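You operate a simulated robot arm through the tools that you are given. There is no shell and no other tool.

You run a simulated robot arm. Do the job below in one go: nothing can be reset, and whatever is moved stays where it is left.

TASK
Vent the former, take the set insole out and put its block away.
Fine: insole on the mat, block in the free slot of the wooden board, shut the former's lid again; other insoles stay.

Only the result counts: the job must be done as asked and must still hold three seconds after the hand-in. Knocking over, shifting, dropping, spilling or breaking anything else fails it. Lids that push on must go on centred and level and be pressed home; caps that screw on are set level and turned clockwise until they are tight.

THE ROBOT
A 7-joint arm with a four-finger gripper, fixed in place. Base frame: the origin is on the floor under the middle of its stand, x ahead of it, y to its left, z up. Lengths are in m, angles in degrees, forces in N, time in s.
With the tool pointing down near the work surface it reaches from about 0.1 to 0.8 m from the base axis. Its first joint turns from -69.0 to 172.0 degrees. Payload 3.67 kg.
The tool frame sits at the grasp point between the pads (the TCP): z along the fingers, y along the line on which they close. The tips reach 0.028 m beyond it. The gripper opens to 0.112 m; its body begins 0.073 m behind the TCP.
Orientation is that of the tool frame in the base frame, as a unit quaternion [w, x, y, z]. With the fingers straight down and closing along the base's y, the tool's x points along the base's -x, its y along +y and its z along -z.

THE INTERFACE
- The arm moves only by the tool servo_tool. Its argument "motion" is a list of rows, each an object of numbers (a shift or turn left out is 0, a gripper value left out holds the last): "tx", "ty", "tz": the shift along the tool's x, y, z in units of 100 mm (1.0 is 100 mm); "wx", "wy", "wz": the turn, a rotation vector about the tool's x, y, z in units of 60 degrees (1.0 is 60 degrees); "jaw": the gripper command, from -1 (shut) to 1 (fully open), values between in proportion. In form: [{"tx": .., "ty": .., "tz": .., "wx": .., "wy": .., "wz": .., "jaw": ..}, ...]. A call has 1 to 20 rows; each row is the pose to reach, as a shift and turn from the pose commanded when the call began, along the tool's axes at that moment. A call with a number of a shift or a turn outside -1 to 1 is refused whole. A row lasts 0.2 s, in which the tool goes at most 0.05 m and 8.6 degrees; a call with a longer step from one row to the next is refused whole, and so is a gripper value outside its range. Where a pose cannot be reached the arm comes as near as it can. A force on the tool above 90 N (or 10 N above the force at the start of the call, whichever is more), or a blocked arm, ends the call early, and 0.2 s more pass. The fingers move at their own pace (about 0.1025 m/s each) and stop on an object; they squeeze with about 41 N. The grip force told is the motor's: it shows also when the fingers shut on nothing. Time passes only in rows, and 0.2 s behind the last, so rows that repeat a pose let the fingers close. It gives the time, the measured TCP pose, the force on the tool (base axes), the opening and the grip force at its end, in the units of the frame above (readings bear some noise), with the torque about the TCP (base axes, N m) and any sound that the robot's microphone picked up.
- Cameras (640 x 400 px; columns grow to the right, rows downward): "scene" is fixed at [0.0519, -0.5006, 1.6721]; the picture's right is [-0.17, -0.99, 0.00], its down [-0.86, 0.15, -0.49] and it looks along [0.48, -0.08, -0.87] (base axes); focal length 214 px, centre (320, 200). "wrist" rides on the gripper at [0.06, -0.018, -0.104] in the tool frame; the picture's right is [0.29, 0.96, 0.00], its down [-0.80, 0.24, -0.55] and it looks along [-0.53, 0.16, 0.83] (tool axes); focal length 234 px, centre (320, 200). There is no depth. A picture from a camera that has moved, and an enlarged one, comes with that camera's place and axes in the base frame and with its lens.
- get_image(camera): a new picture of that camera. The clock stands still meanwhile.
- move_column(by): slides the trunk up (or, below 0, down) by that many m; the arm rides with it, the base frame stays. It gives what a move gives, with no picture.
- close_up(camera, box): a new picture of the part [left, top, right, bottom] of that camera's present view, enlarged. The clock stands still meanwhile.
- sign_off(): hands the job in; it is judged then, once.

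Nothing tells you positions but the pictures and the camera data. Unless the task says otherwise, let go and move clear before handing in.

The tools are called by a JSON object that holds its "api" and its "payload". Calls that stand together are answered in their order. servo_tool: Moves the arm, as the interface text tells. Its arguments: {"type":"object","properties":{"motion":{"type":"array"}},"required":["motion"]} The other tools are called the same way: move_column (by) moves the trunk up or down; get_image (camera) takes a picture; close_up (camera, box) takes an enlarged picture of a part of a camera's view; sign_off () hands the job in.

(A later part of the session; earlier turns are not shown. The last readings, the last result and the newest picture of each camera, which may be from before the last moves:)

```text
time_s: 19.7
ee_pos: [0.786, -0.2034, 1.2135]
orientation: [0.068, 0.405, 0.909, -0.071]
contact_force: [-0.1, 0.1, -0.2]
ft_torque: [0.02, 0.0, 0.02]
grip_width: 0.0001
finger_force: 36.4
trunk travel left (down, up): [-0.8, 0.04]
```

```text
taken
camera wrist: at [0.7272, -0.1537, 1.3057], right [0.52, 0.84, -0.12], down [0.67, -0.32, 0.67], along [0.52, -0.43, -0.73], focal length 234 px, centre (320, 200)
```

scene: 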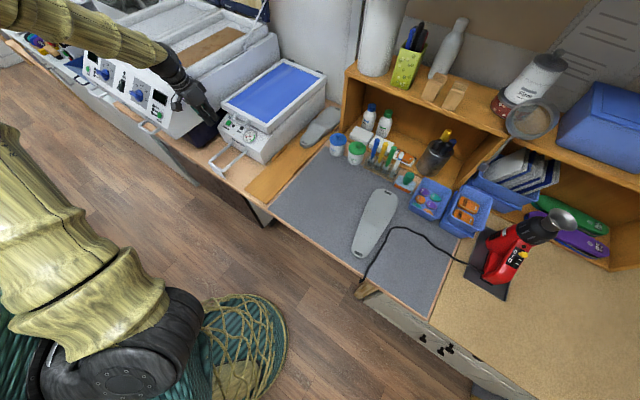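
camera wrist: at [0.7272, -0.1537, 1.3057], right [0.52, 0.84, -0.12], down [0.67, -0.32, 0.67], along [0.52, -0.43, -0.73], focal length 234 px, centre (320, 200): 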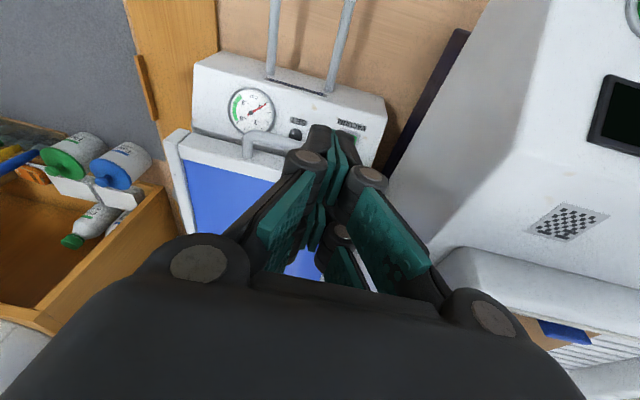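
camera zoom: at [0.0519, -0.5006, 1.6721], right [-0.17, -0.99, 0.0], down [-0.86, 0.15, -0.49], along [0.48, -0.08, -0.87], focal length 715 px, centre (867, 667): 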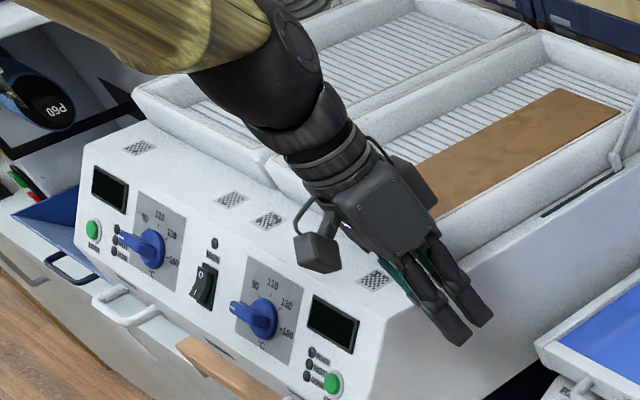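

Venting worked and the arm is free again. The lid handle's bar is near (0.795, −0.290, 1.066) with ~4.5 cm of clearance below it; I'll retreat toward the robot and roll the gripper so its fingers can close above and below that bar.

{"api": "servo_tool", "payload": {"motion": [{"tx": 0.13, "ty": -0.08, "tz": -0.1, "wz": -0.125}, {"tx": 0.26, "ty": -0.16, "tz": -0.2, "wz": -0.25}, {"tx": 0.39, "ty": -0.24, "tz": -0.3, "wz": -0.375}, {"tx": 0.52, "ty": -0.32, "tz": -0.4, "wz": -0.5}, {"tx": 0.65, "ty": -0.4, "tz": -0.5, "wz": -0.625}, {"tx": 0.78, "ty": -0.48, "tz": -0.55, "wz": -0.75}, {"tx": 0.9, "ty": -0.55, "tz": -0.55, "wz": -0.875}, {"tx": 1.0, "ty": -0.6, "tz": -0.55, "wz": -1.0}, {"tx": 1.0, "ty": -0.6, "tz": -0.55, "wz": -1.0}]}}

{"api": "get_image", "payload": {"camera": "scene"}}

```text
time_s: 21.7
ee_pos: [0.6744, -0.1588, 1.2543]
orientation: [0.023, -0.106, 0.989, -0.097]
contact_force: [0.0, 0.2, -0.2]
ft_torque: [-0.02, -0.03, 0.02]
grip_width: 0.0002
finger_force: 35.7
trunk travel left (down, up): [-0.8, 0.04]
```

```text
taken
```

scene: 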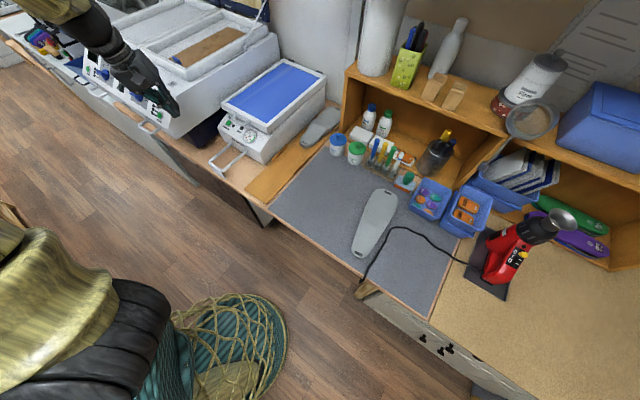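

I'll now tilt the tool to near-horizontal, pointing at the former, with the fingers opening vertically.

{"api": "servo_tool", "payload": {"motion": [{"wx": 0.11, "wy": -0.04, "wz": -0.046, "tz": 0.06, "jaw": 0.1}, {"wx": 0.22, "wy": -0.08, "wz": -0.092, "tz": 0.12}, {"wx": 0.33, "wy": -0.119, "wz": -0.138, "tz": 0.18}, {"wx": 0.44, "wy": -0.158, "wz": -0.184, "tz": 0.24}, {"wx": 0.55, "wy": -0.198, "wz": -0.23, "tz": 0.3}, {"wx": 0.66, "wy": -0.237, "wz": -0.276, "tz": 0.36}, {"wx": 0.77, "wy": -0.277, "wz": -0.322, "tz": 0.42}, {"wx": 0.88, "wy": -0.316, "wz": -0.368, "tz": 0.48}, {"wx": 0.99, "wy": -0.356, "wz": -0.415, "tz": 0.5}, {"wx": 0.99, "wy": -0.356, "wz": -0.415, "tz": 0.5}]}}

{"api": "get_image", "payload": {"camera": "scene"}}

{"api": "get_image", "payload": {"camera": "wrist"}}

```text
time_s: 23.5
ee_pos: [0.6818, -0.1908, 1.227]
orientation: [0.212, -0.23, 0.831, -0.46]
contact_force: [-0.2, -0.8, -1.1]
ft_torque: [0.02, -0.01, -0.05]
grip_width: 0.0618
finger_force: 0.1
trunk travel left (down, up): [-0.8, 0.04]
stopped in row 9: the arm was blocked; the commanded pose is now the measured one
```

```text
taken
```

scene: 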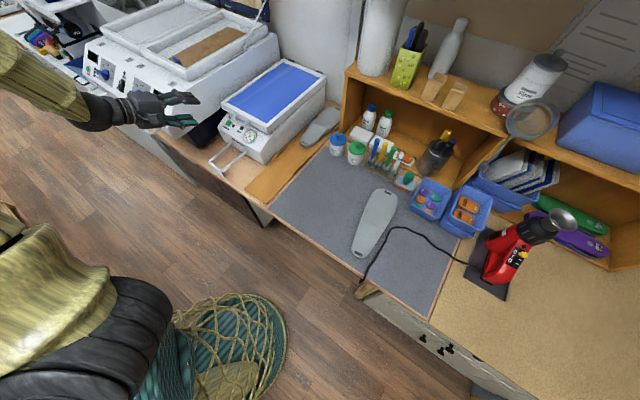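

```text
taken
camera wrist: at [0.5798, -0.1661, 1.285], right [-0.41, 0.28, -0.87], down [0.28, 0.94, 0.17], along [0.87, -0.17, -0.47], focal length 234 px, centre (320, 200)
```

wrist: 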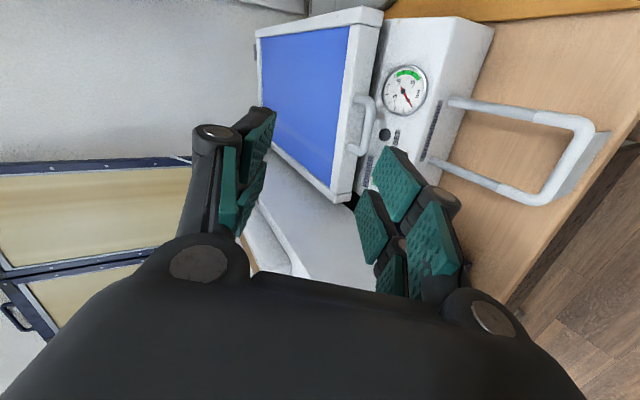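

{"api": "close_up", "payload": {"camera": "scene", "box": [0, 40, 256, 200]}}

{"api": "close_up", "payload": {"camera": "wrist", "box": [230, 0, 490, 200]}}

```text
2.50 times, centred on (128, 120) of scene
camera zoom: at [0.0519, -0.5006, 1.6721], right [-0.17, -0.99, 0.0], down [-0.86, 0.15, -0.49], along [0.48, -0.08, -0.87], focal length 536 px, centre (800, 400)
```

zoom: 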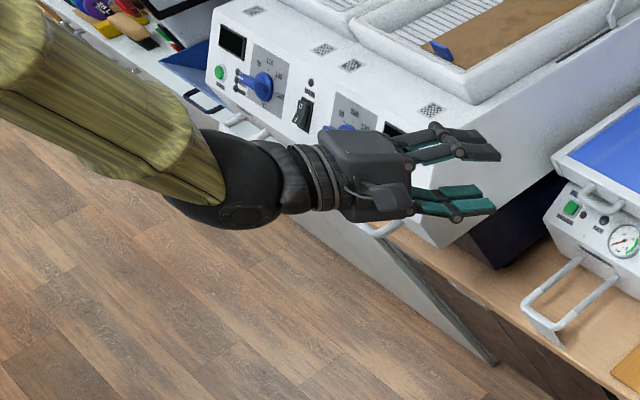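

```text
2.00 times, centred on (360, 100) of wrist
camera zoom: at [0.5798, -0.1661, 1.285], right [-0.41, 0.28, -0.87], down [0.28, 0.94, 0.17], along [0.87, -0.17, -0.47], focal length 468 px, centre (240, 400)
```

zoom: 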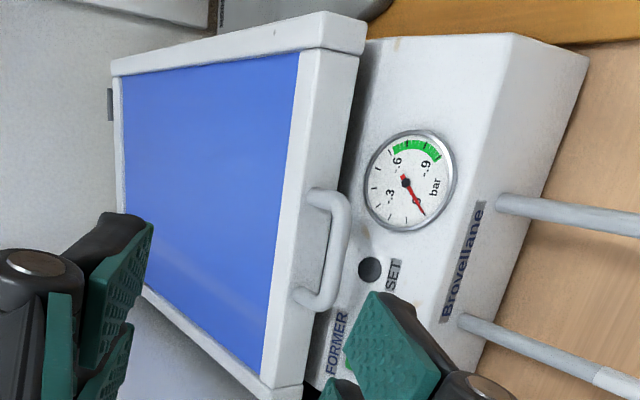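

The tool is near-horizontal (about 30° below level), facing the handle, which shows clearly. I'll square the roll/yaw up with the former and see whether the wrist still allows it.

{"api": "servo_tool", "payload": {"motion": [{"wx": -0.026, "wy": -0.028, "wz": -0.095}, {"wx": -0.052, "wy": -0.057, "wz": -0.19}, {"wx": -0.052, "wy": -0.057, "wz": -0.19}]}}

{"api": "get_image", "payload": {"camera": "wrist"}}

```text
time_s: 24.3
ee_pos: [0.6807, -0.198, 1.2267]
orientation: [0.183, -0.322, 0.819, -0.438]
contact_force: [-0.1, 0.7, 0.7]
ft_torque: [0.0, 0.0, 0.01]
grip_width: 0.0615
finger_force: 0.1
trunk travel left (down, up): [-0.8, 0.04]
```

```text
taken
camera wrist: at [0.5843, -0.1849, 1.298], right [-0.56, 0.19, -0.81], down [0.17, 0.98, 0.12], along [0.81, -0.07, -0.58], focal length 234 px, centre (320, 200)
```

wrist: 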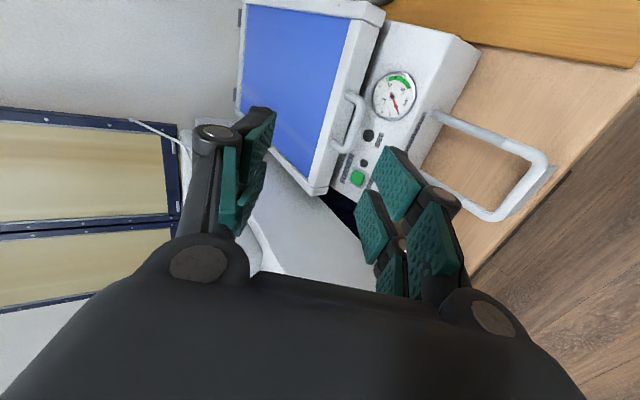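

{"api": "close_up", "payload": {"camera": "wrist", "box": [300, 60, 420, 200]}}

{"api": "close_up", "payload": {"camera": "scene", "box": [206, 96, 270, 136]}}

```text
2.86 times, centred on (360, 130) of wrist
camera zoom: at [0.5843, -0.1849, 1.298], right [-0.56, 0.19, -0.81], down [0.17, 0.98, 0.12], along [0.81, -0.07, -0.58], focal length 669 px, centre (206, 400)
```

zoom: 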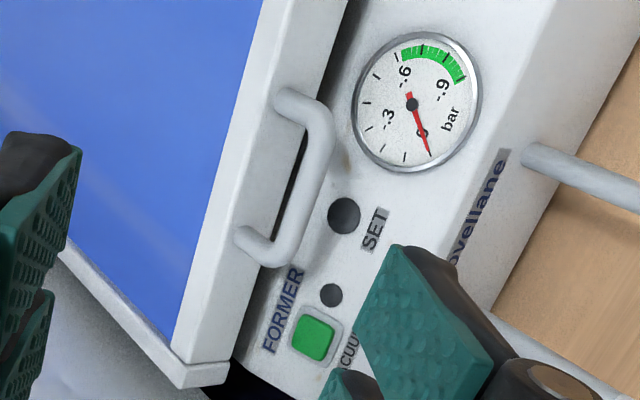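

```text
10.00 times, centred on (238, 116) of scene
camera zoom: at [0.0519, -0.5006, 1.6721], right [-0.17, -0.99, 0.0], down [-0.86, 0.15, -0.49], along [0.48, -0.08, -0.87], focal length 2145 px, centre (1140, 1040)
```

zoom: 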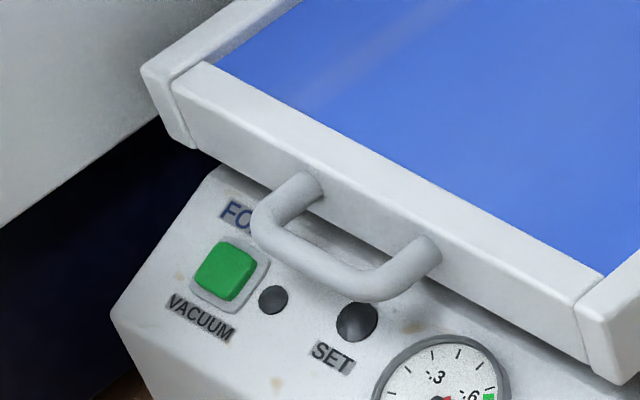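

Bar refined to about (0.793, −0.293, 1.069). I'll approach to a pre-grasp 9 cm short of it with the fingers about 5 cm open.

{"api": "servo_tool", "payload": {"motion": [{"tx": -0.04, "ty": 0.15, "tz": 0.15, "jaw": -0.1}, {"tx": -0.08, "ty": 0.3, "tz": 0.3}, {"tx": -0.133, "ty": 0.45, "tz": 0.5}, {"tx": -0.133, "ty": 0.517, "tz": 0.7}, {"tx": -0.133, "ty": 0.517, "tz": 0.9}, {"tx": -0.133, "ty": 0.517, "tz": 0.9}]}}

{"api": "get_image", "payload": {"camera": "wrist"}}

{"api": "close_up", "payload": {"camera": "scene", "box": [110, 60, 302, 180]}}

```text
time_s: 25.2
ee_pos: [0.7086, -0.2213, 1.1644]
orientation: [0.188, -0.289, 0.844, -0.412]
contact_force: [0.6, 0.6, 0.1]
ft_torque: [0.0, -0.01, -0.03]
grip_width: 0.0504
finger_force: 0.0
trunk travel left (down, up): [-0.8, 0.04]
stopped in row 4: the arm was blocked; the commanded pose is now the measured one
```

```text
taken
camera wrist: at [0.6128, -0.2088, 1.2356], right [-0.54, 0.29, -0.79], down [0.22, 0.96, 0.2], along [0.81, -0.07, -0.58], focal length 234 px, centre (320, 200)
```

wrist: 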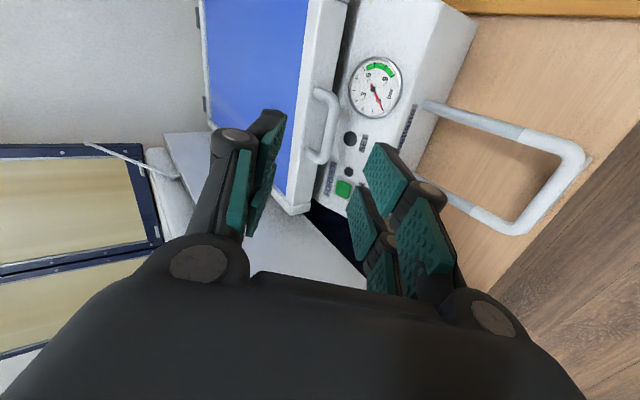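

```text
3.33 times, centred on (206, 120) of scene
camera zoom: at [0.0519, -0.5006, 1.6721], right [-0.17, -0.99, 0.0], down [-0.86, 0.15, -0.49], along [0.48, -0.08, -0.87], focal length 715 px, centre (700, 467)
```

zoom: 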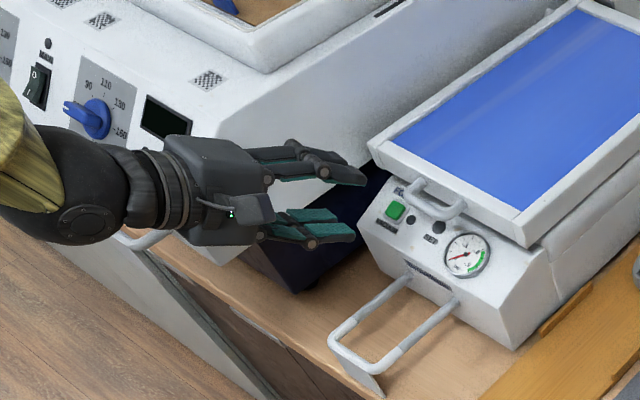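

The arm seems to lag near an awkward wrist posture rather than touch anything, so I'll continue more slowly toward the pre-grasp while correcting the orientation.

{"api": "servo_tool", "payload": {"motion": [{"tx": -0.01, "ty": 0.02, "tz": 0.05, "wx": 0.005, "wy": -0.002, "wz": -0.01}, {"tx": -0.02, "ty": 0.04, "tz": 0.11, "wx": 0.01, "wy": -0.004, "wz": -0.02}, {"tx": -0.03, "ty": 0.06, "tz": 0.17, "wx": 0.015, "wy": -0.006, "wz": -0.03}, {"tx": -0.04, "ty": 0.08, "tz": 0.23, "wx": 0.02, "wy": -0.008, "wz": -0.04}, {"tx": -0.05, "ty": 0.1, "tz": 0.28, "wx": 0.026, "wy": -0.01, "wz": -0.05}, {"tx": -0.06, "ty": 0.12, "tz": 0.34, "wx": 0.031, "wy": -0.012, "wz": -0.06}, {"tx": -0.07, "ty": 0.14, "tz": 0.39, "wx": 0.036, "wy": -0.014, "wz": -0.07}, {"tx": -0.08, "ty": 0.16, "tz": 0.45, "wx": 0.041, "wy": -0.016, "wz": -0.08}, {"tx": -0.09, "ty": 0.17, "tz": 0.5, "wx": 0.047, "wy": -0.018, "wz": -0.09}, {"tx": -0.095, "ty": 0.176, "tz": 0.55, "wx": 0.052, "wy": -0.018, "wz": -0.104}, {"tx": -0.095, "ty": 0.176, "tz": 0.55, "wx": 0.052, "wy": -0.018, "wz": -0.104}]}}

{"api": "get_image", "payload": {"camera": "wrist"}}

{"api": "get_image", "payload": {"camera": "scene"}}

```text
time_s: 27.6
ee_pos: [0.74, -0.244, 1.1183]
orientation: [0.181, -0.329, 0.817, -0.439]
contact_force: [0.2, -0.4, -1.2]
ft_torque: [0.0, -0.03, 0.02]
grip_width: 0.0502
finger_force: 0.0
trunk travel left (down, up): [-0.8, 0.04]
```

```text
taken
camera wrist: at [0.6447, -0.2303, 1.1905], right [-0.57, 0.18, -0.8], down [0.16, 0.98, 0.11], along [0.81, -0.07, -0.59], focal length 234 px, centre (320, 200)
```

wrist: 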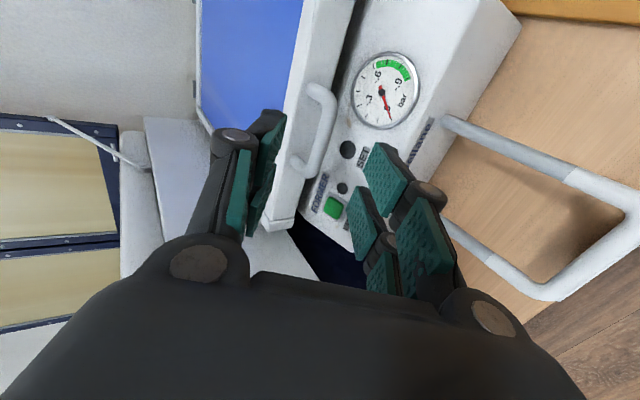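

```text
taken
```

scene: 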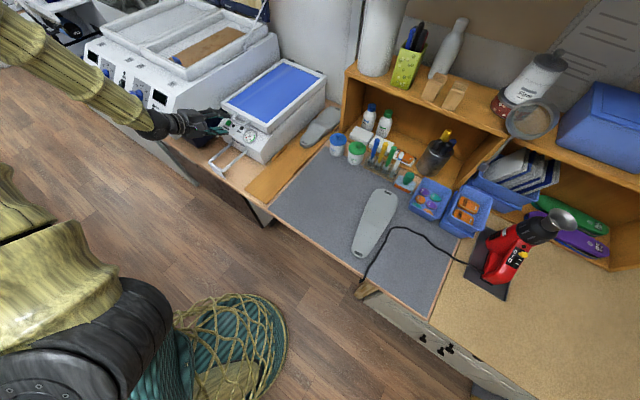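

Slow steps track accurately. The bar lies almost exactly on the tool axis; I'll zoom to confirm before sliding over it.

{"api": "close_up", "payload": {"camera": "wrist", "box": [230, 60, 390, 160]}}

{"api": "close_up", "payload": {"camera": "scene", "box": [166, 90, 262, 150]}}

```text
4.00 times, centred on (310, 110) of wrist
camera zoom: at [0.6447, -0.2303, 1.1905], right [-0.57, 0.18, -0.8], down [0.16, 0.98, 0.11], along [0.81, -0.07, -0.59], focal length 937 px, centre (360, 560)
```

zoom: 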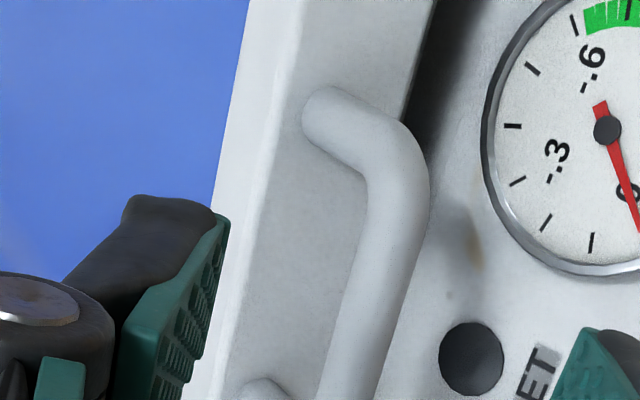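

```text
6.67 times, centred on (214, 120) of scene
camera zoom: at [0.0519, -0.5006, 1.6721], right [-0.17, -0.99, 0.0], down [-0.86, 0.15, -0.49], along [0.48, -0.08, -0.87], focal length 1430 px, centre (1027, 733)
```

zoom: 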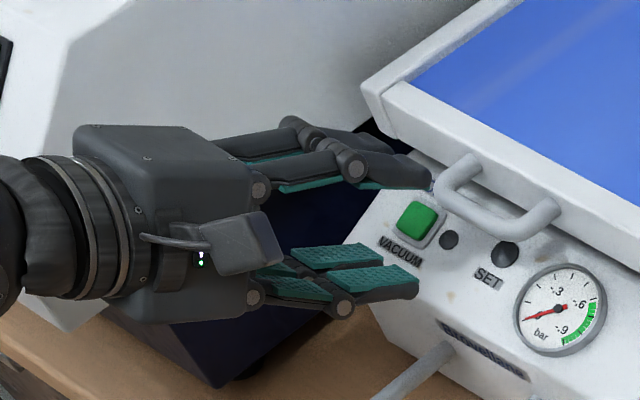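

I'll slide forward slowly with a small lateral correction so the open fingers straddle the bar.

{"api": "servo_tool", "payload": {"motion": [{"tx": -0.02, "ty": 0.02, "tz": 0.06}, {"tx": -0.04, "ty": 0.04, "tz": 0.12}, {"tx": -0.05, "ty": 0.04, "tz": 0.19}, {"tx": -0.05, "ty": 0.04, "tz": 0.26}, {"tx": -0.05, "ty": 0.04, "tz": 0.33}, {"tx": -0.05, "ty": 0.04, "tz": 0.4}, {"tx": -0.05, "ty": 0.04, "tz": 0.47}, {"tx": -0.05, "ty": 0.04, "tz": 0.54}, {"tx": -0.05, "ty": 0.04, "tz": 0.6}, {"tx": -0.05, "ty": 0.04, "tz": 0.6}]}}

{"api": "get_image", "payload": {"camera": "wrist"}}

{"api": "close_up", "payload": {"camera": "scene", "box": [190, 90, 270, 140]}}

```text
time_s: 29.8
ee_pos: [0.7776, -0.268, 1.0822]
orientation: [0.183, -0.334, 0.812, -0.442]
contact_force: [-0.3, -0.2, 0.0]
ft_torque: [0.01, 0.0, 0.0]
grip_width: 0.0503
finger_force: 0.0
trunk travel left (down, up): [-0.8, 0.04]
```

```text
taken
camera wrist: at [0.6814, -0.2566, 1.1555], right [-0.57, 0.17, -0.8], down [0.15, 0.98, 0.1], along [0.81, -0.06, -0.59], focal length 234 px, centre (320, 200)
```

wrist: 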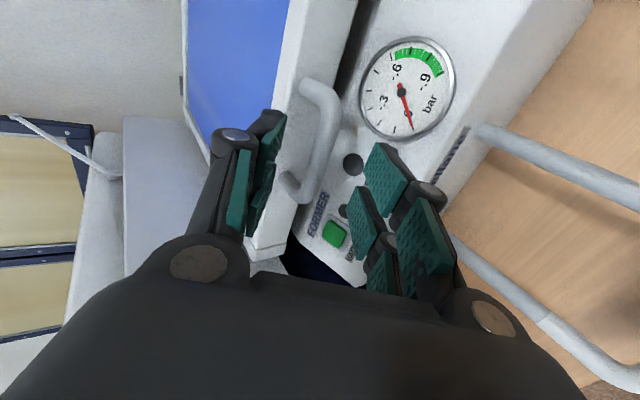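

```text
8.00 times, centred on (230, 115) of scene
camera zoom: at [0.0519, -0.5006, 1.6721], right [-0.17, -0.99, 0.0], down [-0.86, 0.15, -0.49], along [0.48, -0.08, -0.87], focal length 1716 px, centre (1040, 880)
```

zoom: 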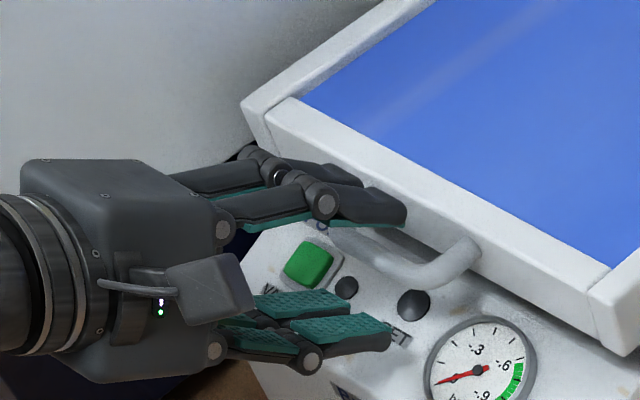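

{"api": "close_up", "payload": {"camera": "wrist", "box": [230, 60, 430, 260]}}

```text
2.00 times, centred on (330, 160) of wrist
camera zoom: at [0.6814, -0.2566, 1.1555], right [-0.57, 0.17, -0.8], down [0.15, 0.98, 0.1], along [0.81, -0.06, -0.59], focal length 468 px, centre (300, 280)
```

zoom: 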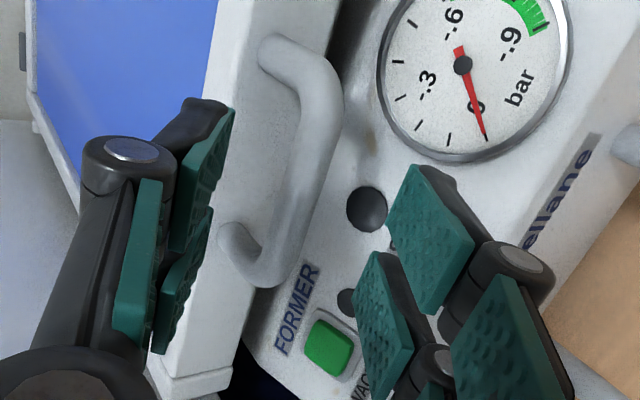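

The handle is ~1 cm to the right of the tool axis, so I'll shift that way first, then advance the last 14 mm.

{"api": "servo_tool", "payload": {"motion": [{"tx": 0.04, "ty": 0.02}, {"tx": 0.08, "ty": 0.03}, {"tx": 0.1, "ty": 0.03, "tz": 0.03}, {"tx": 0.1, "ty": 0.03, "tz": 0.07}, {"tx": 0.1, "ty": 0.03, "tz": 0.11}, {"tx": 0.1, "ty": 0.03, "tz": 0.14}, {"tx": 0.1, "ty": 0.03, "tz": 0.14}]}}

{"api": "close_up", "payload": {"camera": "wrist", "box": [230, 60, 430, 260]}}

{"api": "close_up", "payload": {"camera": "scene", "box": [190, 90, 270, 140]}}

```text
time_s: 31.4
ee_pos: [0.7787, -0.2834, 1.0728]
orientation: [0.182, -0.334, 0.812, -0.442]
contact_force: [0.3, -0.6, -0.3]
ft_torque: [0.01, 0.04, -0.01]
grip_width: 0.0503
finger_force: 0.1
trunk travel left (down, up): [-0.8, 0.04]
```

```text
2.00 times, centred on (330, 160) of wrist
camera zoom: at [0.6819, -0.2711, 1.145], right [-0.57, 0.17, -0.8], down [0.15, 0.98, 0.1], along [0.81, -0.06, -0.59], focal length 468 px, centre (300, 280)
```

zoom: 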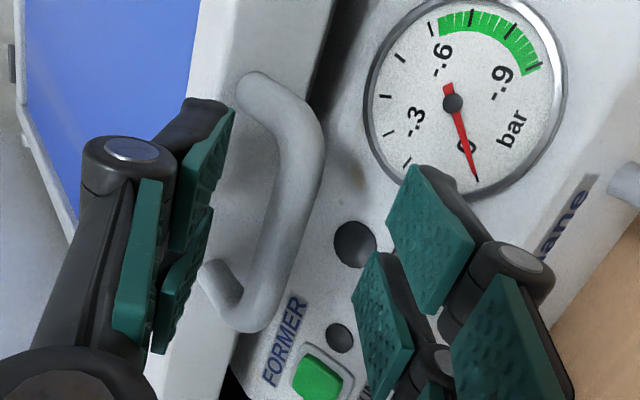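

```text
8.00 times, centred on (230, 115) of scene
camera zoom: at [0.0519, -0.5006, 1.6721], right [-0.17, -0.99, 0.0], down [-0.86, 0.15, -0.49], along [0.48, -0.08, -0.87], focal length 1716 px, centre (1040, 880)
```

zoom: 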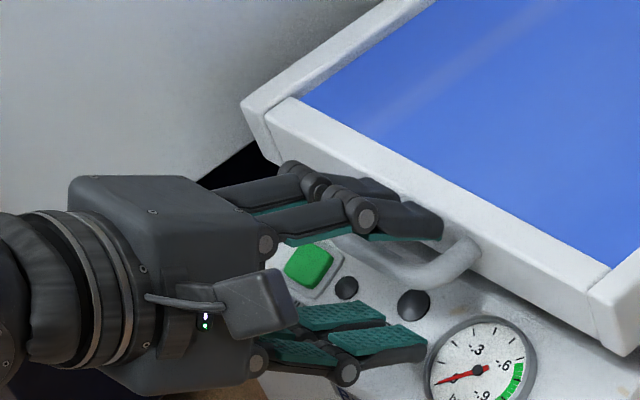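

Fingers now straddle the bar, centred on it. I'll narrow the fingers to a loose cage around it (not a hard clamp), then start lifting slowly along the lid's arc.

{"api": "servo_tool", "payload": {"motion": [{"jaw": -0.3}, {"jaw": -0.4}, {"jaw": -0.4}]}}

{"api": "close_up", "payload": {"camera": "wrist", "box": [230, 60, 430, 260]}}

{"api": "close_up", "payload": {"camera": "scene", "box": [206, 96, 270, 136]}}

```text
time_s: 32.2
ee_pos: [0.7784, -0.2826, 1.0732]
orientation: [0.182, -0.334, 0.813, -0.441]
contact_force: [0.4, -0.1, 0.1]
ft_torque: [-0.02, 0.02, 0.04]
grip_width: 0.0336
finger_force: 0.0
trunk travel left (down, up): [-0.8, 0.04]
```

```text
2.00 times, centred on (330, 160) of wrist
camera zoom: at [0.682, -0.2712, 1.145], right [-0.57, 0.17, -0.8], down [0.15, 0.98, 0.1], along [0.81, -0.06, -0.59], focal length 468 px, centre (300, 280)
```

zoom: 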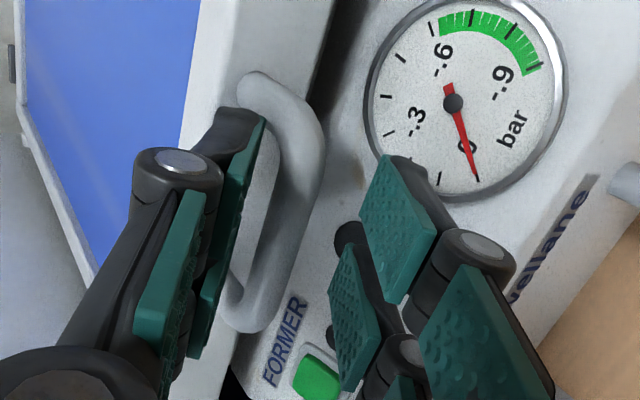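

```text
10.00 times, centred on (238, 116) of scene
camera zoom: at [0.0519, -0.5006, 1.6721], right [-0.17, -0.99, 0.0], down [-0.86, 0.15, -0.49], along [0.48, -0.08, -0.87], focal length 2145 px, centre (1140, 1040)
```

zoom: 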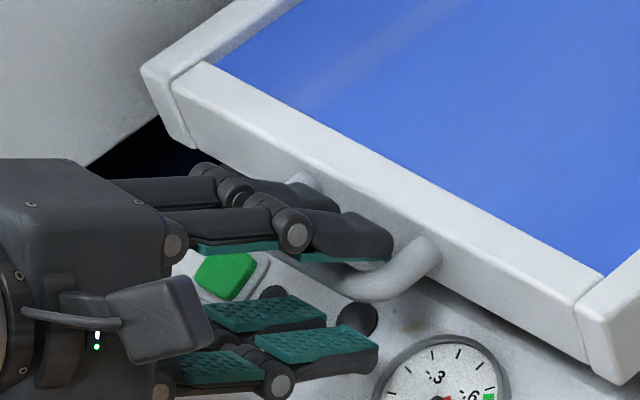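

The bar sits inside the cage about 13 mm behind the fingertips. I'll take up the slack and lift about 6° first, then check that the lid follows.

{"api": "servo_tool", "payload": {"motion": [{"ty": -0.06}, {"ty": -0.12, "tz": -0.02}, {"ty": -0.18, "tz": -0.03}, {"ty": -0.25, "tz": -0.068}, {"ty": -0.313, "tz": -0.107}, {"ty": -0.38, "tz": -0.143}, {"ty": -0.448, "tz": -0.179}, {"ty": -0.517, "tz": -0.212}, {"ty": -0.587, "tz": -0.246}, {"ty": -0.587, "tz": -0.246}]}}

{"api": "close_up", "payload": {"camera": "wrist", "box": [170, 40, 430, 260]}}

{"api": "close_up", "payload": {"camera": "scene", "box": [190, 50, 350, 150]}}

```text
time_s: 34.4
ee_pos: [0.7863, -0.2927, 1.1365]
orientation: [0.181, -0.332, 0.813, -0.443]
contact_force: [-0.4, 0.2, -1.1]
ft_torque: [-0.05, 0.02, 0.01]
grip_width: 0.0347
finger_force: 0.9
trunk travel left (down, up): [-0.8, 0.04]
```

```text
1.82 times, centred on (300, 150) of wrist
camera zoom: at [0.6895, -0.2802, 1.2076], right [-0.57, 0.17, -0.8], down [0.15, 0.98, 0.1], along [0.81, -0.06, -0.59], focal length 426 px, centre (356, 291)
```

zoom: 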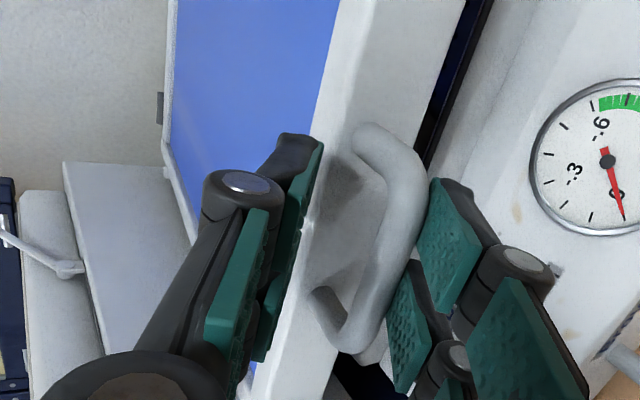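

```text
4.00 times, centred on (270, 100) of scene
camera zoom: at [0.0519, -0.5006, 1.6721], right [-0.17, -0.99, 0.0], down [-0.86, 0.15, -0.49], along [0.48, -0.08, -0.87], focal length 858 px, centre (520, 600)
```

zoom: 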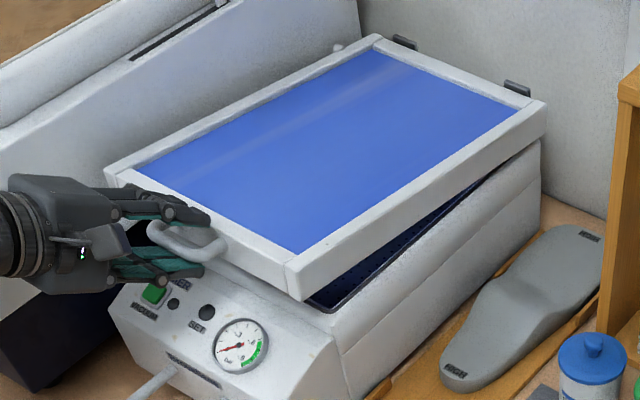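

The lid follows easily. I'll keep lifting along the arc in slow steps.

{"api": "servo_tool", "payload": {"motion": [{"ty": -0.07, "tz": -0.031}, {"ty": -0.14, "tz": -0.061}, {"ty": -0.211, "tz": -0.092}, {"ty": -0.283, "tz": -0.119}, {"ty": -0.355, "tz": -0.146}, {"ty": -0.427, "tz": -0.173}, {"ty": -0.5, "tz": -0.196}, {"ty": -0.574, "tz": -0.219}, {"ty": -0.647, "tz": -0.242}, {"ty": -0.721, "tz": -0.262}, {"ty": -0.796, "tz": -0.281}, {"ty": -0.87, "tz": -0.3}, {"ty": -0.87, "tz": -0.3}]}}

{"api": "close_up", "payload": {"camera": "wrist", "box": [170, 40, 430, 260]}}

{"api": "close_up", "payload": {"camera": "scene", "box": [150, 30, 358, 160]}}

```text
time_s: 37.2
ee_pos: [0.8013, -0.3061, 1.2257]
orientation: [0.181, -0.335, 0.812, -0.442]
contact_force: [-0.1, 0.8, -0.3]
ft_torque: [-0.04, 0.04, -0.02]
grip_width: 0.0343
finger_force: 0.9
trunk travel left (down, up): [-0.8, 0.04]
```

```text
1.82 times, centred on (300, 150) of wrist
camera zoom: at [0.7054, -0.2945, 1.2969], right [-0.57, 0.17, -0.8], down [0.15, 0.98, 0.1], along [0.81, -0.06, -0.59], focal length 426 px, centre (356, 291)
```

zoom: 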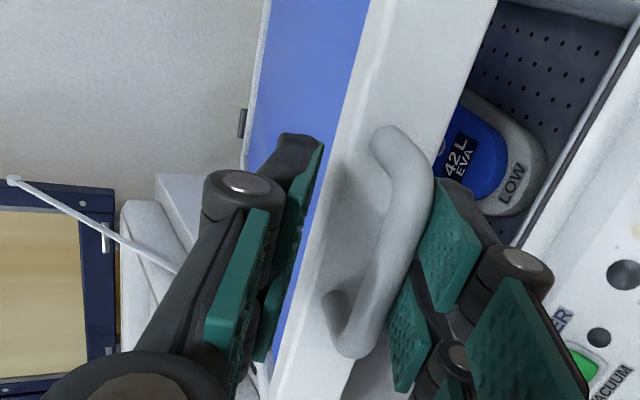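

```text
3.08 times, centred on (254, 95) of scene
camera zoom: at [0.0519, -0.5006, 1.6721], right [-0.17, -0.99, 0.0], down [-0.86, 0.15, -0.49], along [0.48, -0.08, -0.87], focal length 660 px, centre (523, 523)
```

zoom: 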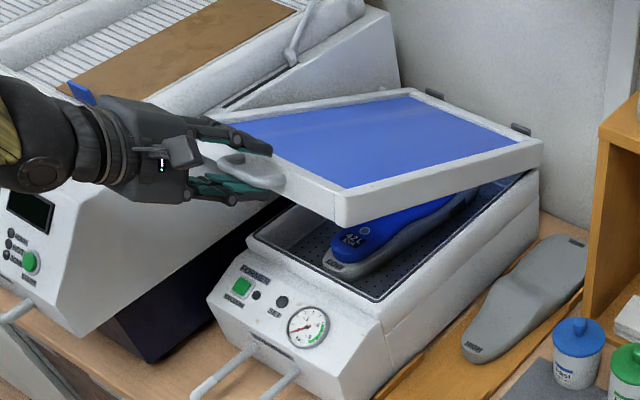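

The lid is rising nicely; I can see the blue insole "42 L EVA" on a grey "LOW" block inside. I'll continue the arc to about 30°.

{"api": "servo_tool", "payload": {"motion": [{"ty": -0.075, "tz": -0.016}, {"ty": -0.15, "tz": -0.031}, {"ty": -0.226, "tz": -0.046}, {"ty": -0.302, "tz": -0.057}, {"ty": -0.378, "tz": -0.069}, {"ty": -0.454, "tz": -0.08}, {"ty": -0.53, "tz": -0.087}, {"ty": -0.607, "tz": -0.095}, {"ty": -0.683, "tz": -0.102}, {"ty": -0.76, "tz": -0.105}, {"ty": -0.837, "tz": -0.109}, {"ty": -0.913, "tz": -0.112}, {"ty": -0.913, "tz": -0.112}]}}

{"api": "close_up", "payload": {"camera": "wrist", "box": [170, 40, 430, 260]}}

{"api": "close_up", "payload": {"camera": "scene", "box": [150, 10, 358, 140]}}

```text
time_s: 40.0
ee_pos: [0.8281, -0.3449, 1.3061]
orientation: [0.183, -0.325, 0.82, -0.434]
contact_force: [-0.3, 1.8, -0.1]
ft_torque: [0.06, 0.02, 0.04]
grip_width: 0.0336
finger_force: 0.3
trunk travel left (down, up): [-0.8, 0.04]
```

```text
1.82 times, centred on (300, 150) of wrist
camera zoom: at [0.732, -0.3334, 1.3782], right [-0.57, 0.19, -0.8], down [0.16, 0.98, 0.12], along [0.81, -0.06, -0.59], focal length 426 px, centre (356, 291)
```

zoom: 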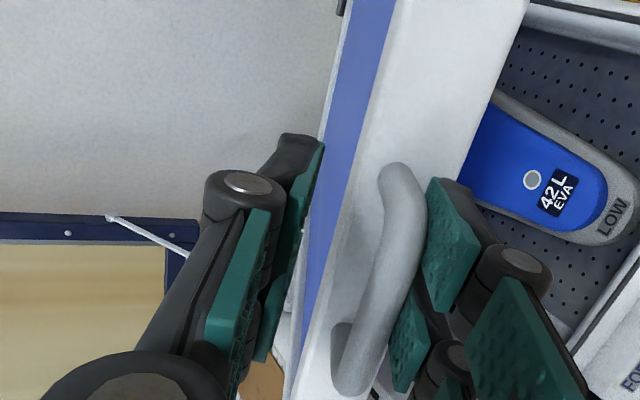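

```text
3.08 times, centred on (254, 75) of scene
camera zoom: at [0.0519, -0.5006, 1.6721], right [-0.17, -0.99, 0.0], down [-0.86, 0.15, -0.49], along [0.48, -0.08, -0.87], focal length 660 px, centre (523, 585)
```

zoom: 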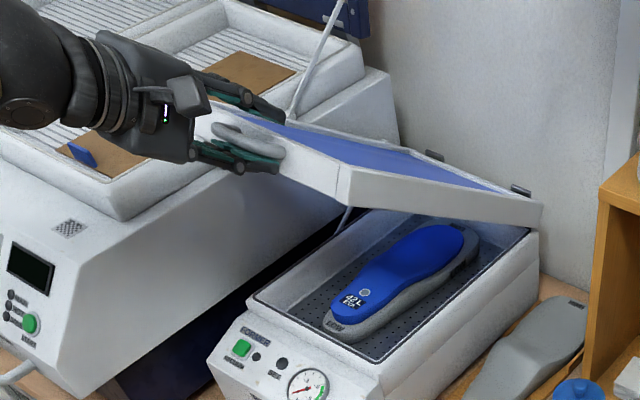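

{"api": "servo_tool", "payload": {"motion": [{"tx": 0}, {"tx": 0}]}}

{"api": "close_up", "payload": {"camera": "scene", "box": [214, 50, 342, 130]}}

{"api": "get_image", "payload": {"camera": "scene"}}

```text
time_s: 40.6
ee_pos: [0.8285, -0.3459, 1.306]
orientation: [0.182, -0.326, 0.821, -0.433]
contact_force: [0.1, 0.8, 0.1]
ft_torque: [0.0, -0.02, -0.02]
grip_width: 0.0339
finger_force: 0.3
trunk travel left (down, up): [-0.8, 0.04]
```

```text
5.00 times, centred on (278, 90) of scene
camera zoom: at [0.0519, -0.5006, 1.6721], right [-0.17, -0.99, 0.0], down [-0.86, 0.15, -0.49], along [0.48, -0.08, -0.87], focal length 1072 px, centre (530, 750)
```

zoom: 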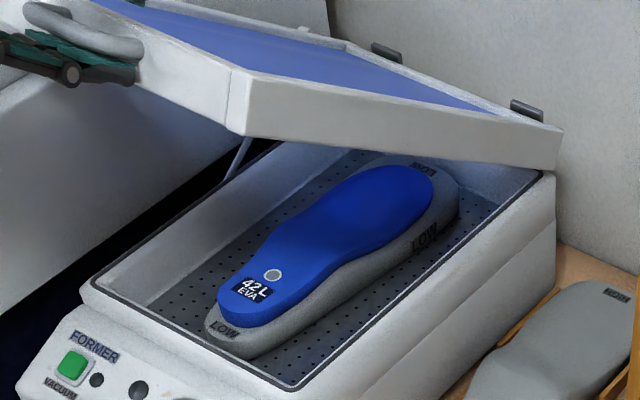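

```text
taken
```

scene: 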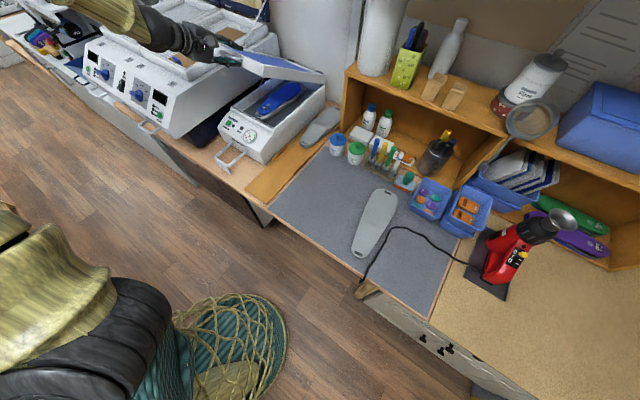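

The lid is about 28–30° open and a stay is visible on its left side. I'll ease the fingers down a few millimetres to see whether the lid holds by itself.

{"api": "servo_tool", "payload": {"motion": [{"ty": 0.05}, {"ty": 0.1}, {"ty": 0.1}, {"ty": 0.1}]}}

{"api": "close_up", "payload": {"camera": "scene", "box": [214, 50, 342, 130]}}

{"api": "close_up", "payload": {"camera": "wrist", "box": [170, 40, 430, 260]}}

```text
time_s: 41.6
ee_pos: [0.8213, -0.3544, 1.2996]
orientation: [0.188, -0.311, 0.83, -0.423]
contact_force: [-0.7, 0.6, -0.2]
ft_torque: [-0.02, 0.0, -0.01]
grip_width: 0.0338
finger_force: 0.1
trunk travel left (down, up): [-0.8, 0.04]
```

```text
5.00 times, centred on (278, 90) of scene
camera zoom: at [0.0519, -0.5006, 1.6721], right [-0.17, -0.99, 0.0], down [-0.86, 0.15, -0.49], along [0.48, -0.08, -0.87], focal length 1072 px, centre (530, 750)
```

zoom: 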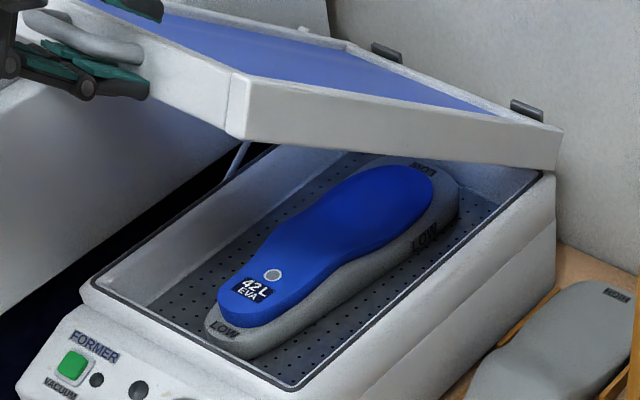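

```text
1.82 times, centred on (300, 150) of wrist
camera zoom: at [0.7258, -0.3431, 1.3703], right [-0.56, 0.23, -0.8], down [0.18, 0.97, 0.16], along [0.81, -0.06, -0.58], focal length 426 px, centre (356, 291)
```

zoom: 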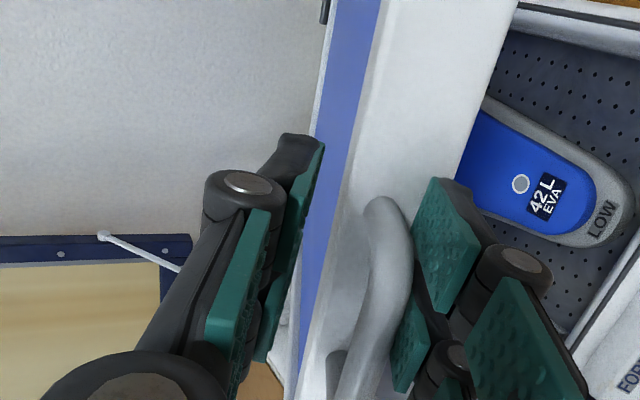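

The lid stays put on its own. Before going on I'll check the forearm's clearance over the oven, since the arm is drifting sideways.

{"api": "close_up", "payload": {"camera": "scene", "box": [50, 0, 274, 140]}}

{"api": "get_image", "payload": {"camera": "wrist"}}

```text
2.86 times, centred on (162, 70) of scene
camera zoom: at [0.0519, -0.5006, 1.6721], right [-0.17, -0.99, 0.0], down [-0.86, 0.15, -0.49], along [0.48, -0.08, -0.87], focal length 613 px, centre (771, 571)
```

zoom: 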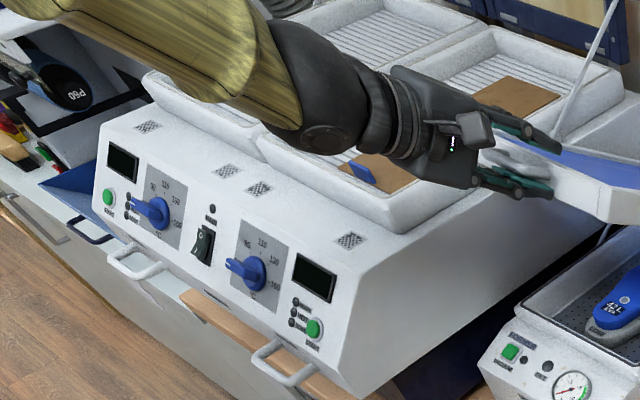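

```text
taken
camera wrist: at [0.7258, -0.3431, 1.3703], right [-0.56, 0.23, -0.8], down [0.18, 0.97, 0.16], along [0.81, -0.06, -0.58], focal length 234 px, centre (320, 200)
```

wrist: 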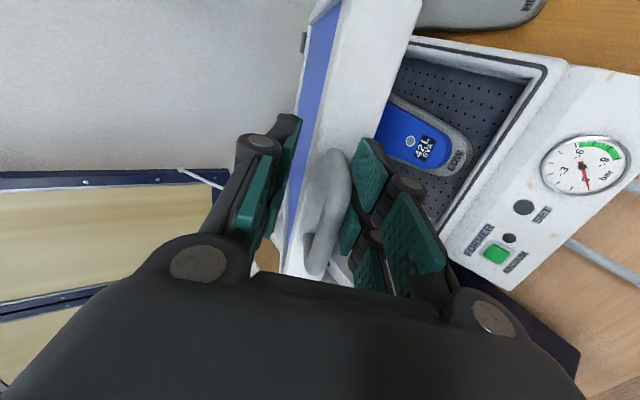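

The hinge holds itself, so I only need a bit more opening and can re-approach with a better arm posture. First I'll back the fingers out of the handle slowly.

{"api": "servo_tool", "payload": {"motion": [{"tz": -0.06, "ty": 0.02, "jaw": -0.3}, {"tz": -0.12, "ty": 0.04}, {"tz": -0.18, "ty": 0.06}, {"tz": -0.25, "ty": 0.09}, {"tz": -0.32, "ty": 0.13}, {"tz": -0.39, "ty": 0.17}, {"tz": -0.46, "ty": 0.22}, {"tz": -0.53, "ty": 0.27}, {"tz": -0.6, "ty": 0.32}, {"tz": -0.67, "ty": 0.37}, {"tz": -0.74, "ty": 0.42}, {"tz": -0.8, "ty": 0.47}, {"tz": -0.8, "ty": 0.47}]}}

{"api": "get_image", "payload": {"camera": "wrist"}}

{"api": "get_image", "payload": {"camera": "scene"}}

```text
time_s: 42.6
ee_pos: [0.7982, -0.3674, 1.28]
orientation: [0.174, -0.293, 0.85, -0.401]
contact_force: [-0.3, -1.0, -1.2]
ft_torque: [-0.01, 0.02, 0.02]
grip_width: 0.0398
finger_force: 0.3
trunk travel left (down, up): [-0.8, 0.04]
stopped in row 5: the arm was blocked; the commanded pose is now the measured one
```

```text
taken
camera wrist: at [0.7032, -0.3547, 1.3553], right [-0.56, 0.3, -0.77], down [0.23, 0.95, 0.2], along [0.79, -0.06, -0.61], focal length 234 px, centre (320, 200)
```

wrist: 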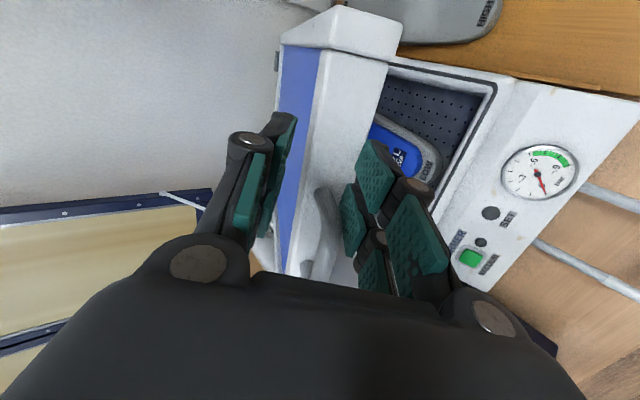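

```text
taken
```

scene: 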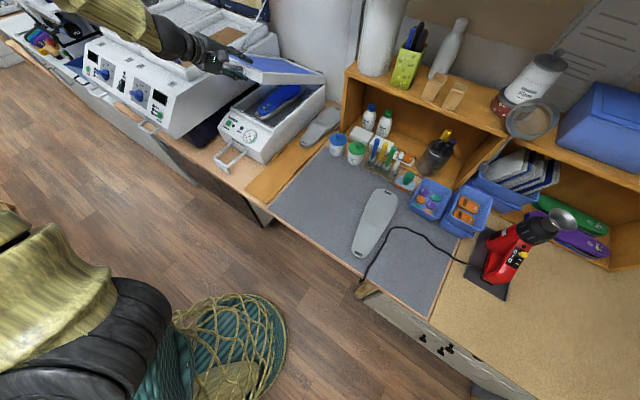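

The drift shows the last wrist joint is at its limit in this roll. I'll ease back out of the handle while rolling the wrist back the other way to relieve it.

{"api": "servo_tool", "payload": {"motion": [{"tz": -0.05, "wz": 0.02, "jaw": -0.2}, {"tz": -0.1, "wz": 0.04}, {"tz": -0.15, "wz": 0.06}, {"tz": -0.2, "wz": 0.08}, {"tz": -0.25, "wz": 0.11}, {"tz": -0.3, "wz": 0.14}, {"tz": -0.36, "wz": 0.17}, {"tz": -0.42, "wz": 0.2}, {"tz": -0.48, "wz": 0.23}, {"tz": -0.54, "wz": 0.26}, {"tz": -0.6, "wz": 0.3}, {"tz": -0.6, "wz": 0.3}]}}

{"api": "get_image", "payload": {"camera": "wrist"}}

{"api": "close_up", "payload": {"camera": "scene", "box": [134, 10, 342, 140]}}

```text
time_s: 44.4
ee_pos: [0.764, -0.3869, 1.2795]
orientation: [0.204, -0.166, 0.903, -0.34]
contact_force: [0.1, -0.2, 0.6]
ft_torque: [-0.02, -0.02, 0.01]
grip_width: 0.0447
finger_force: 0.0
trunk travel left (down, up): [-0.8, 0.04]
stopped in row 8: the arm was blocked; the commanded pose is now the measured one
```

```text
taken
camera wrist: at [0.6666, -0.3715, 1.3479], right [-0.4, 0.56, -0.73], down [0.38, 0.82, 0.42], along [0.83, -0.11, -0.54], focal length 234 px, centre (320, 200)
```

wrist: 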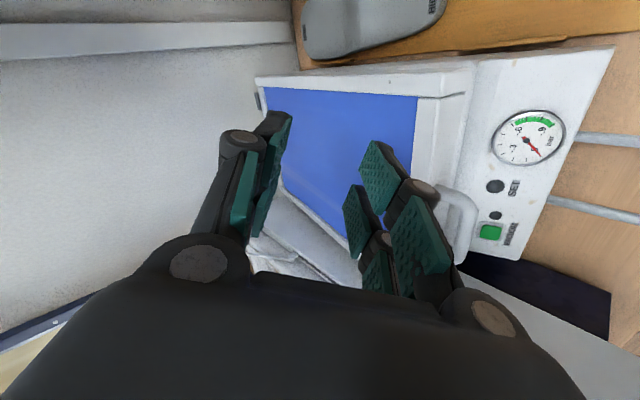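

```text
3.08 times, centred on (238, 75) of scene
camera zoom: at [0.0519, -0.5006, 1.6721], right [-0.17, -0.99, 0.0], down [-0.86, 0.15, -0.49], along [0.48, -0.08, -0.87], focal length 660 px, centre (572, 585)
```

zoom: 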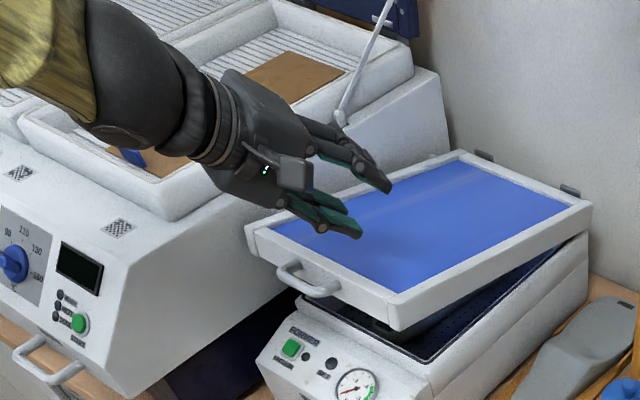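

The lid sank back as I withdrew, so it doesn't fully hold at this angle. I'll see whether it is still moving.

{"api": "servo_tool", "payload": {"motion": [{"tz": 0}, {"tz": 0}, {"tz": 0}, {"tz": 0}, {"tz": 0}]}}

{"api": "close_up", "payload": {"camera": "scene", "box": [134, 10, 342, 140]}}

```text
time_s: 45.6
ee_pos: [0.7647, -0.3885, 1.2784]
orientation: [0.204, -0.168, 0.903, -0.339]
contact_force: [0.3, 0.2, -0.1]
ft_torque: [0.0, -0.01, -0.03]
grip_width: 0.0448
finger_force: 0.1
trunk travel left (down, up): [-0.8, 0.04]
```

```text
3.08 times, centred on (238, 75) of scene
camera zoom: at [0.0519, -0.5006, 1.6721], right [-0.17, -0.99, 0.0], down [-0.86, 0.15, -0.49], along [0.48, -0.08, -0.87], focal length 660 px, centre (572, 585)
```

zoom: 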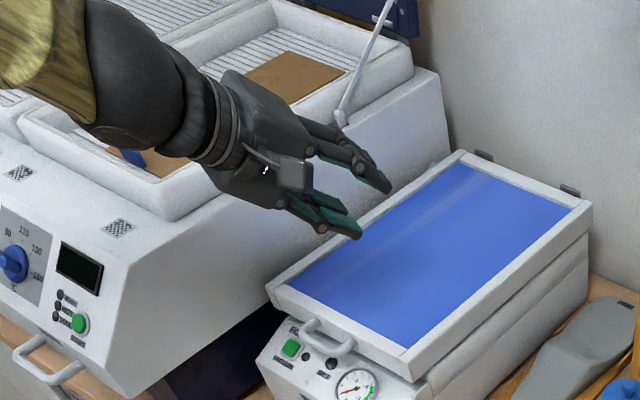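

The lid has a damped fall and has closed again (harmlessly) – it must be opened further before it stays. I'll unwind the wrist roll in the other direction, to a posture well away from the joint limit.

{"api": "servo_tool", "payload": {"motion": [{"wz": 0.06}, {"wz": 0.12}, {"wz": 0.19}, {"wz": 0.26, "tz": -0.05}, {"wz": 0.33, "tz": -0.1}, {"wz": 0.4, "tz": -0.15}, {"wz": 0.47, "tz": -0.2}, {"wz": 0.54, "tz": -0.25}, {"wz": 0.61, "tz": -0.3}, {"wz": 0.68, "tz": -0.35}, {"wz": 0.75, "tz": -0.4}, {"wz": 0.82, "tz": -0.45}, {"wz": 0.89, "tz": -0.5}, {"wz": 0.96, "tz": -0.55}, {"wz": 1.0, "tz": -0.6}, {"wz": 1.0, "tz": -0.6}]}}

{"api": "get_image", "payload": {"camera": "scene"}}

```text
time_s: 47.7
ee_pos: [0.7357, -0.4115, 1.2732]
orientation: [0.281, 0.188, 0.916, -0.215]
contact_force: [0.4, -0.1, 0.0]
ft_torque: [0.0, 0.0, 0.01]
grip_width: 0.0449
finger_force: 0.0
trunk travel left (down, up): [-0.8, 0.04]
stopped in row 10: the arm was blocked; the commanded pose is now the measured one
```

```text
taken
```

scene: 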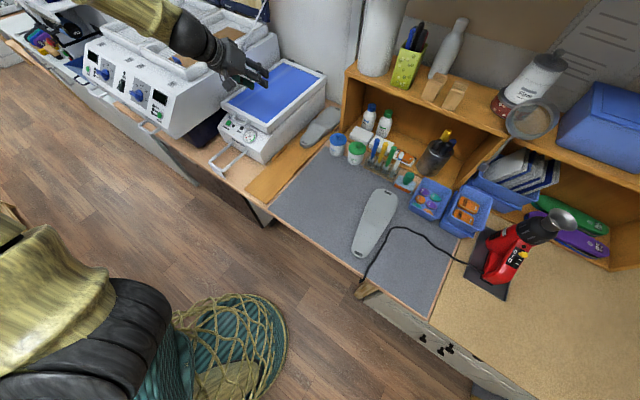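

The arm still resists moving up/left in this posture. I'll bring it back to a relaxed tool-down pose slowly, retreating away from the former.

{"api": "servo_tool", "payload": {"motion": [{"wx": -0.011, "wy": 0.042, "wz": 0.023}, {"wx": -0.022, "wy": 0.084, "wz": 0.045}, {"wx": -0.033, "wy": 0.126, "wz": 0.068, "tz": -0.03}, {"wx": -0.043, "wy": 0.168, "wz": 0.091, "tz": -0.06}, {"wx": -0.054, "wy": 0.21, "wz": 0.113, "tz": -0.1}, {"wx": -0.065, "wy": 0.253, "wz": 0.136, "tz": -0.14}, {"wx": -0.076, "wy": 0.295, "wz": 0.159, "tz": -0.18, "ty": 0.02}, {"wx": -0.087, "wy": 0.337, "wz": 0.181, "tz": -0.22, "ty": 0.04}, {"wx": -0.098, "wy": 0.379, "wz": 0.204, "tz": -0.27, "ty": 0.06}, {"wx": -0.108, "wy": 0.421, "wz": 0.227, "tz": -0.32, "ty": 0.08}, {"wx": -0.119, "wy": 0.463, "wz": 0.249, "tz": -0.37, "ty": 0.1}, {"wx": -0.13, "wy": 0.505, "wz": 0.272, "tz": -0.42, "ty": 0.12}, {"wx": -0.141, "wy": 0.547, "wz": 0.295, "tz": -0.48, "ty": 0.14}, {"wx": -0.152, "wy": 0.589, "wz": 0.317, "tz": -0.54, "ty": 0.16}, {"wx": -0.163, "wy": 0.631, "wz": 0.34, "tz": -0.6, "ty": 0.18}, {"wx": -0.173, "wy": 0.673, "wz": 0.362, "tz": -0.66, "ty": 0.19}, {"wx": -0.173, "wy": 0.673, "wz": 0.362, "tz": -0.66, "ty": 0.19}]}}

{"api": "get_image", "payload": {"camera": "scene"}}

```text
time_s: 51.3
ee_pos: [0.7155, -0.3618, 1.3173]
orientation: [0.0, 0.388, 0.921, -0.003]
contact_force: [-0.1, 0.4, 0.6]
ft_torque: [0.0, 0.01, 0.0]
grip_width: 0.0448
finger_force: 0.1
trunk travel left (down, up): [-0.8, 0.04]
```

```text
taken
```

scene: 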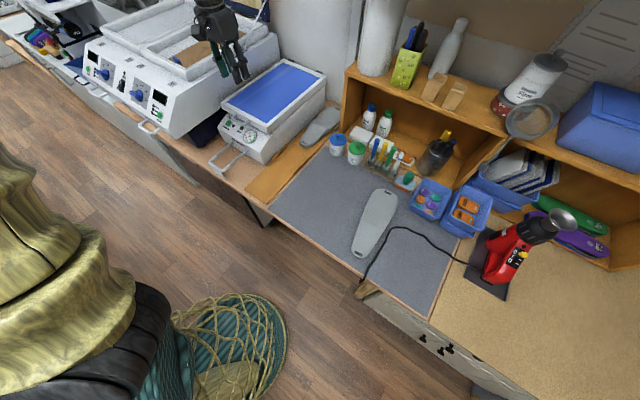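

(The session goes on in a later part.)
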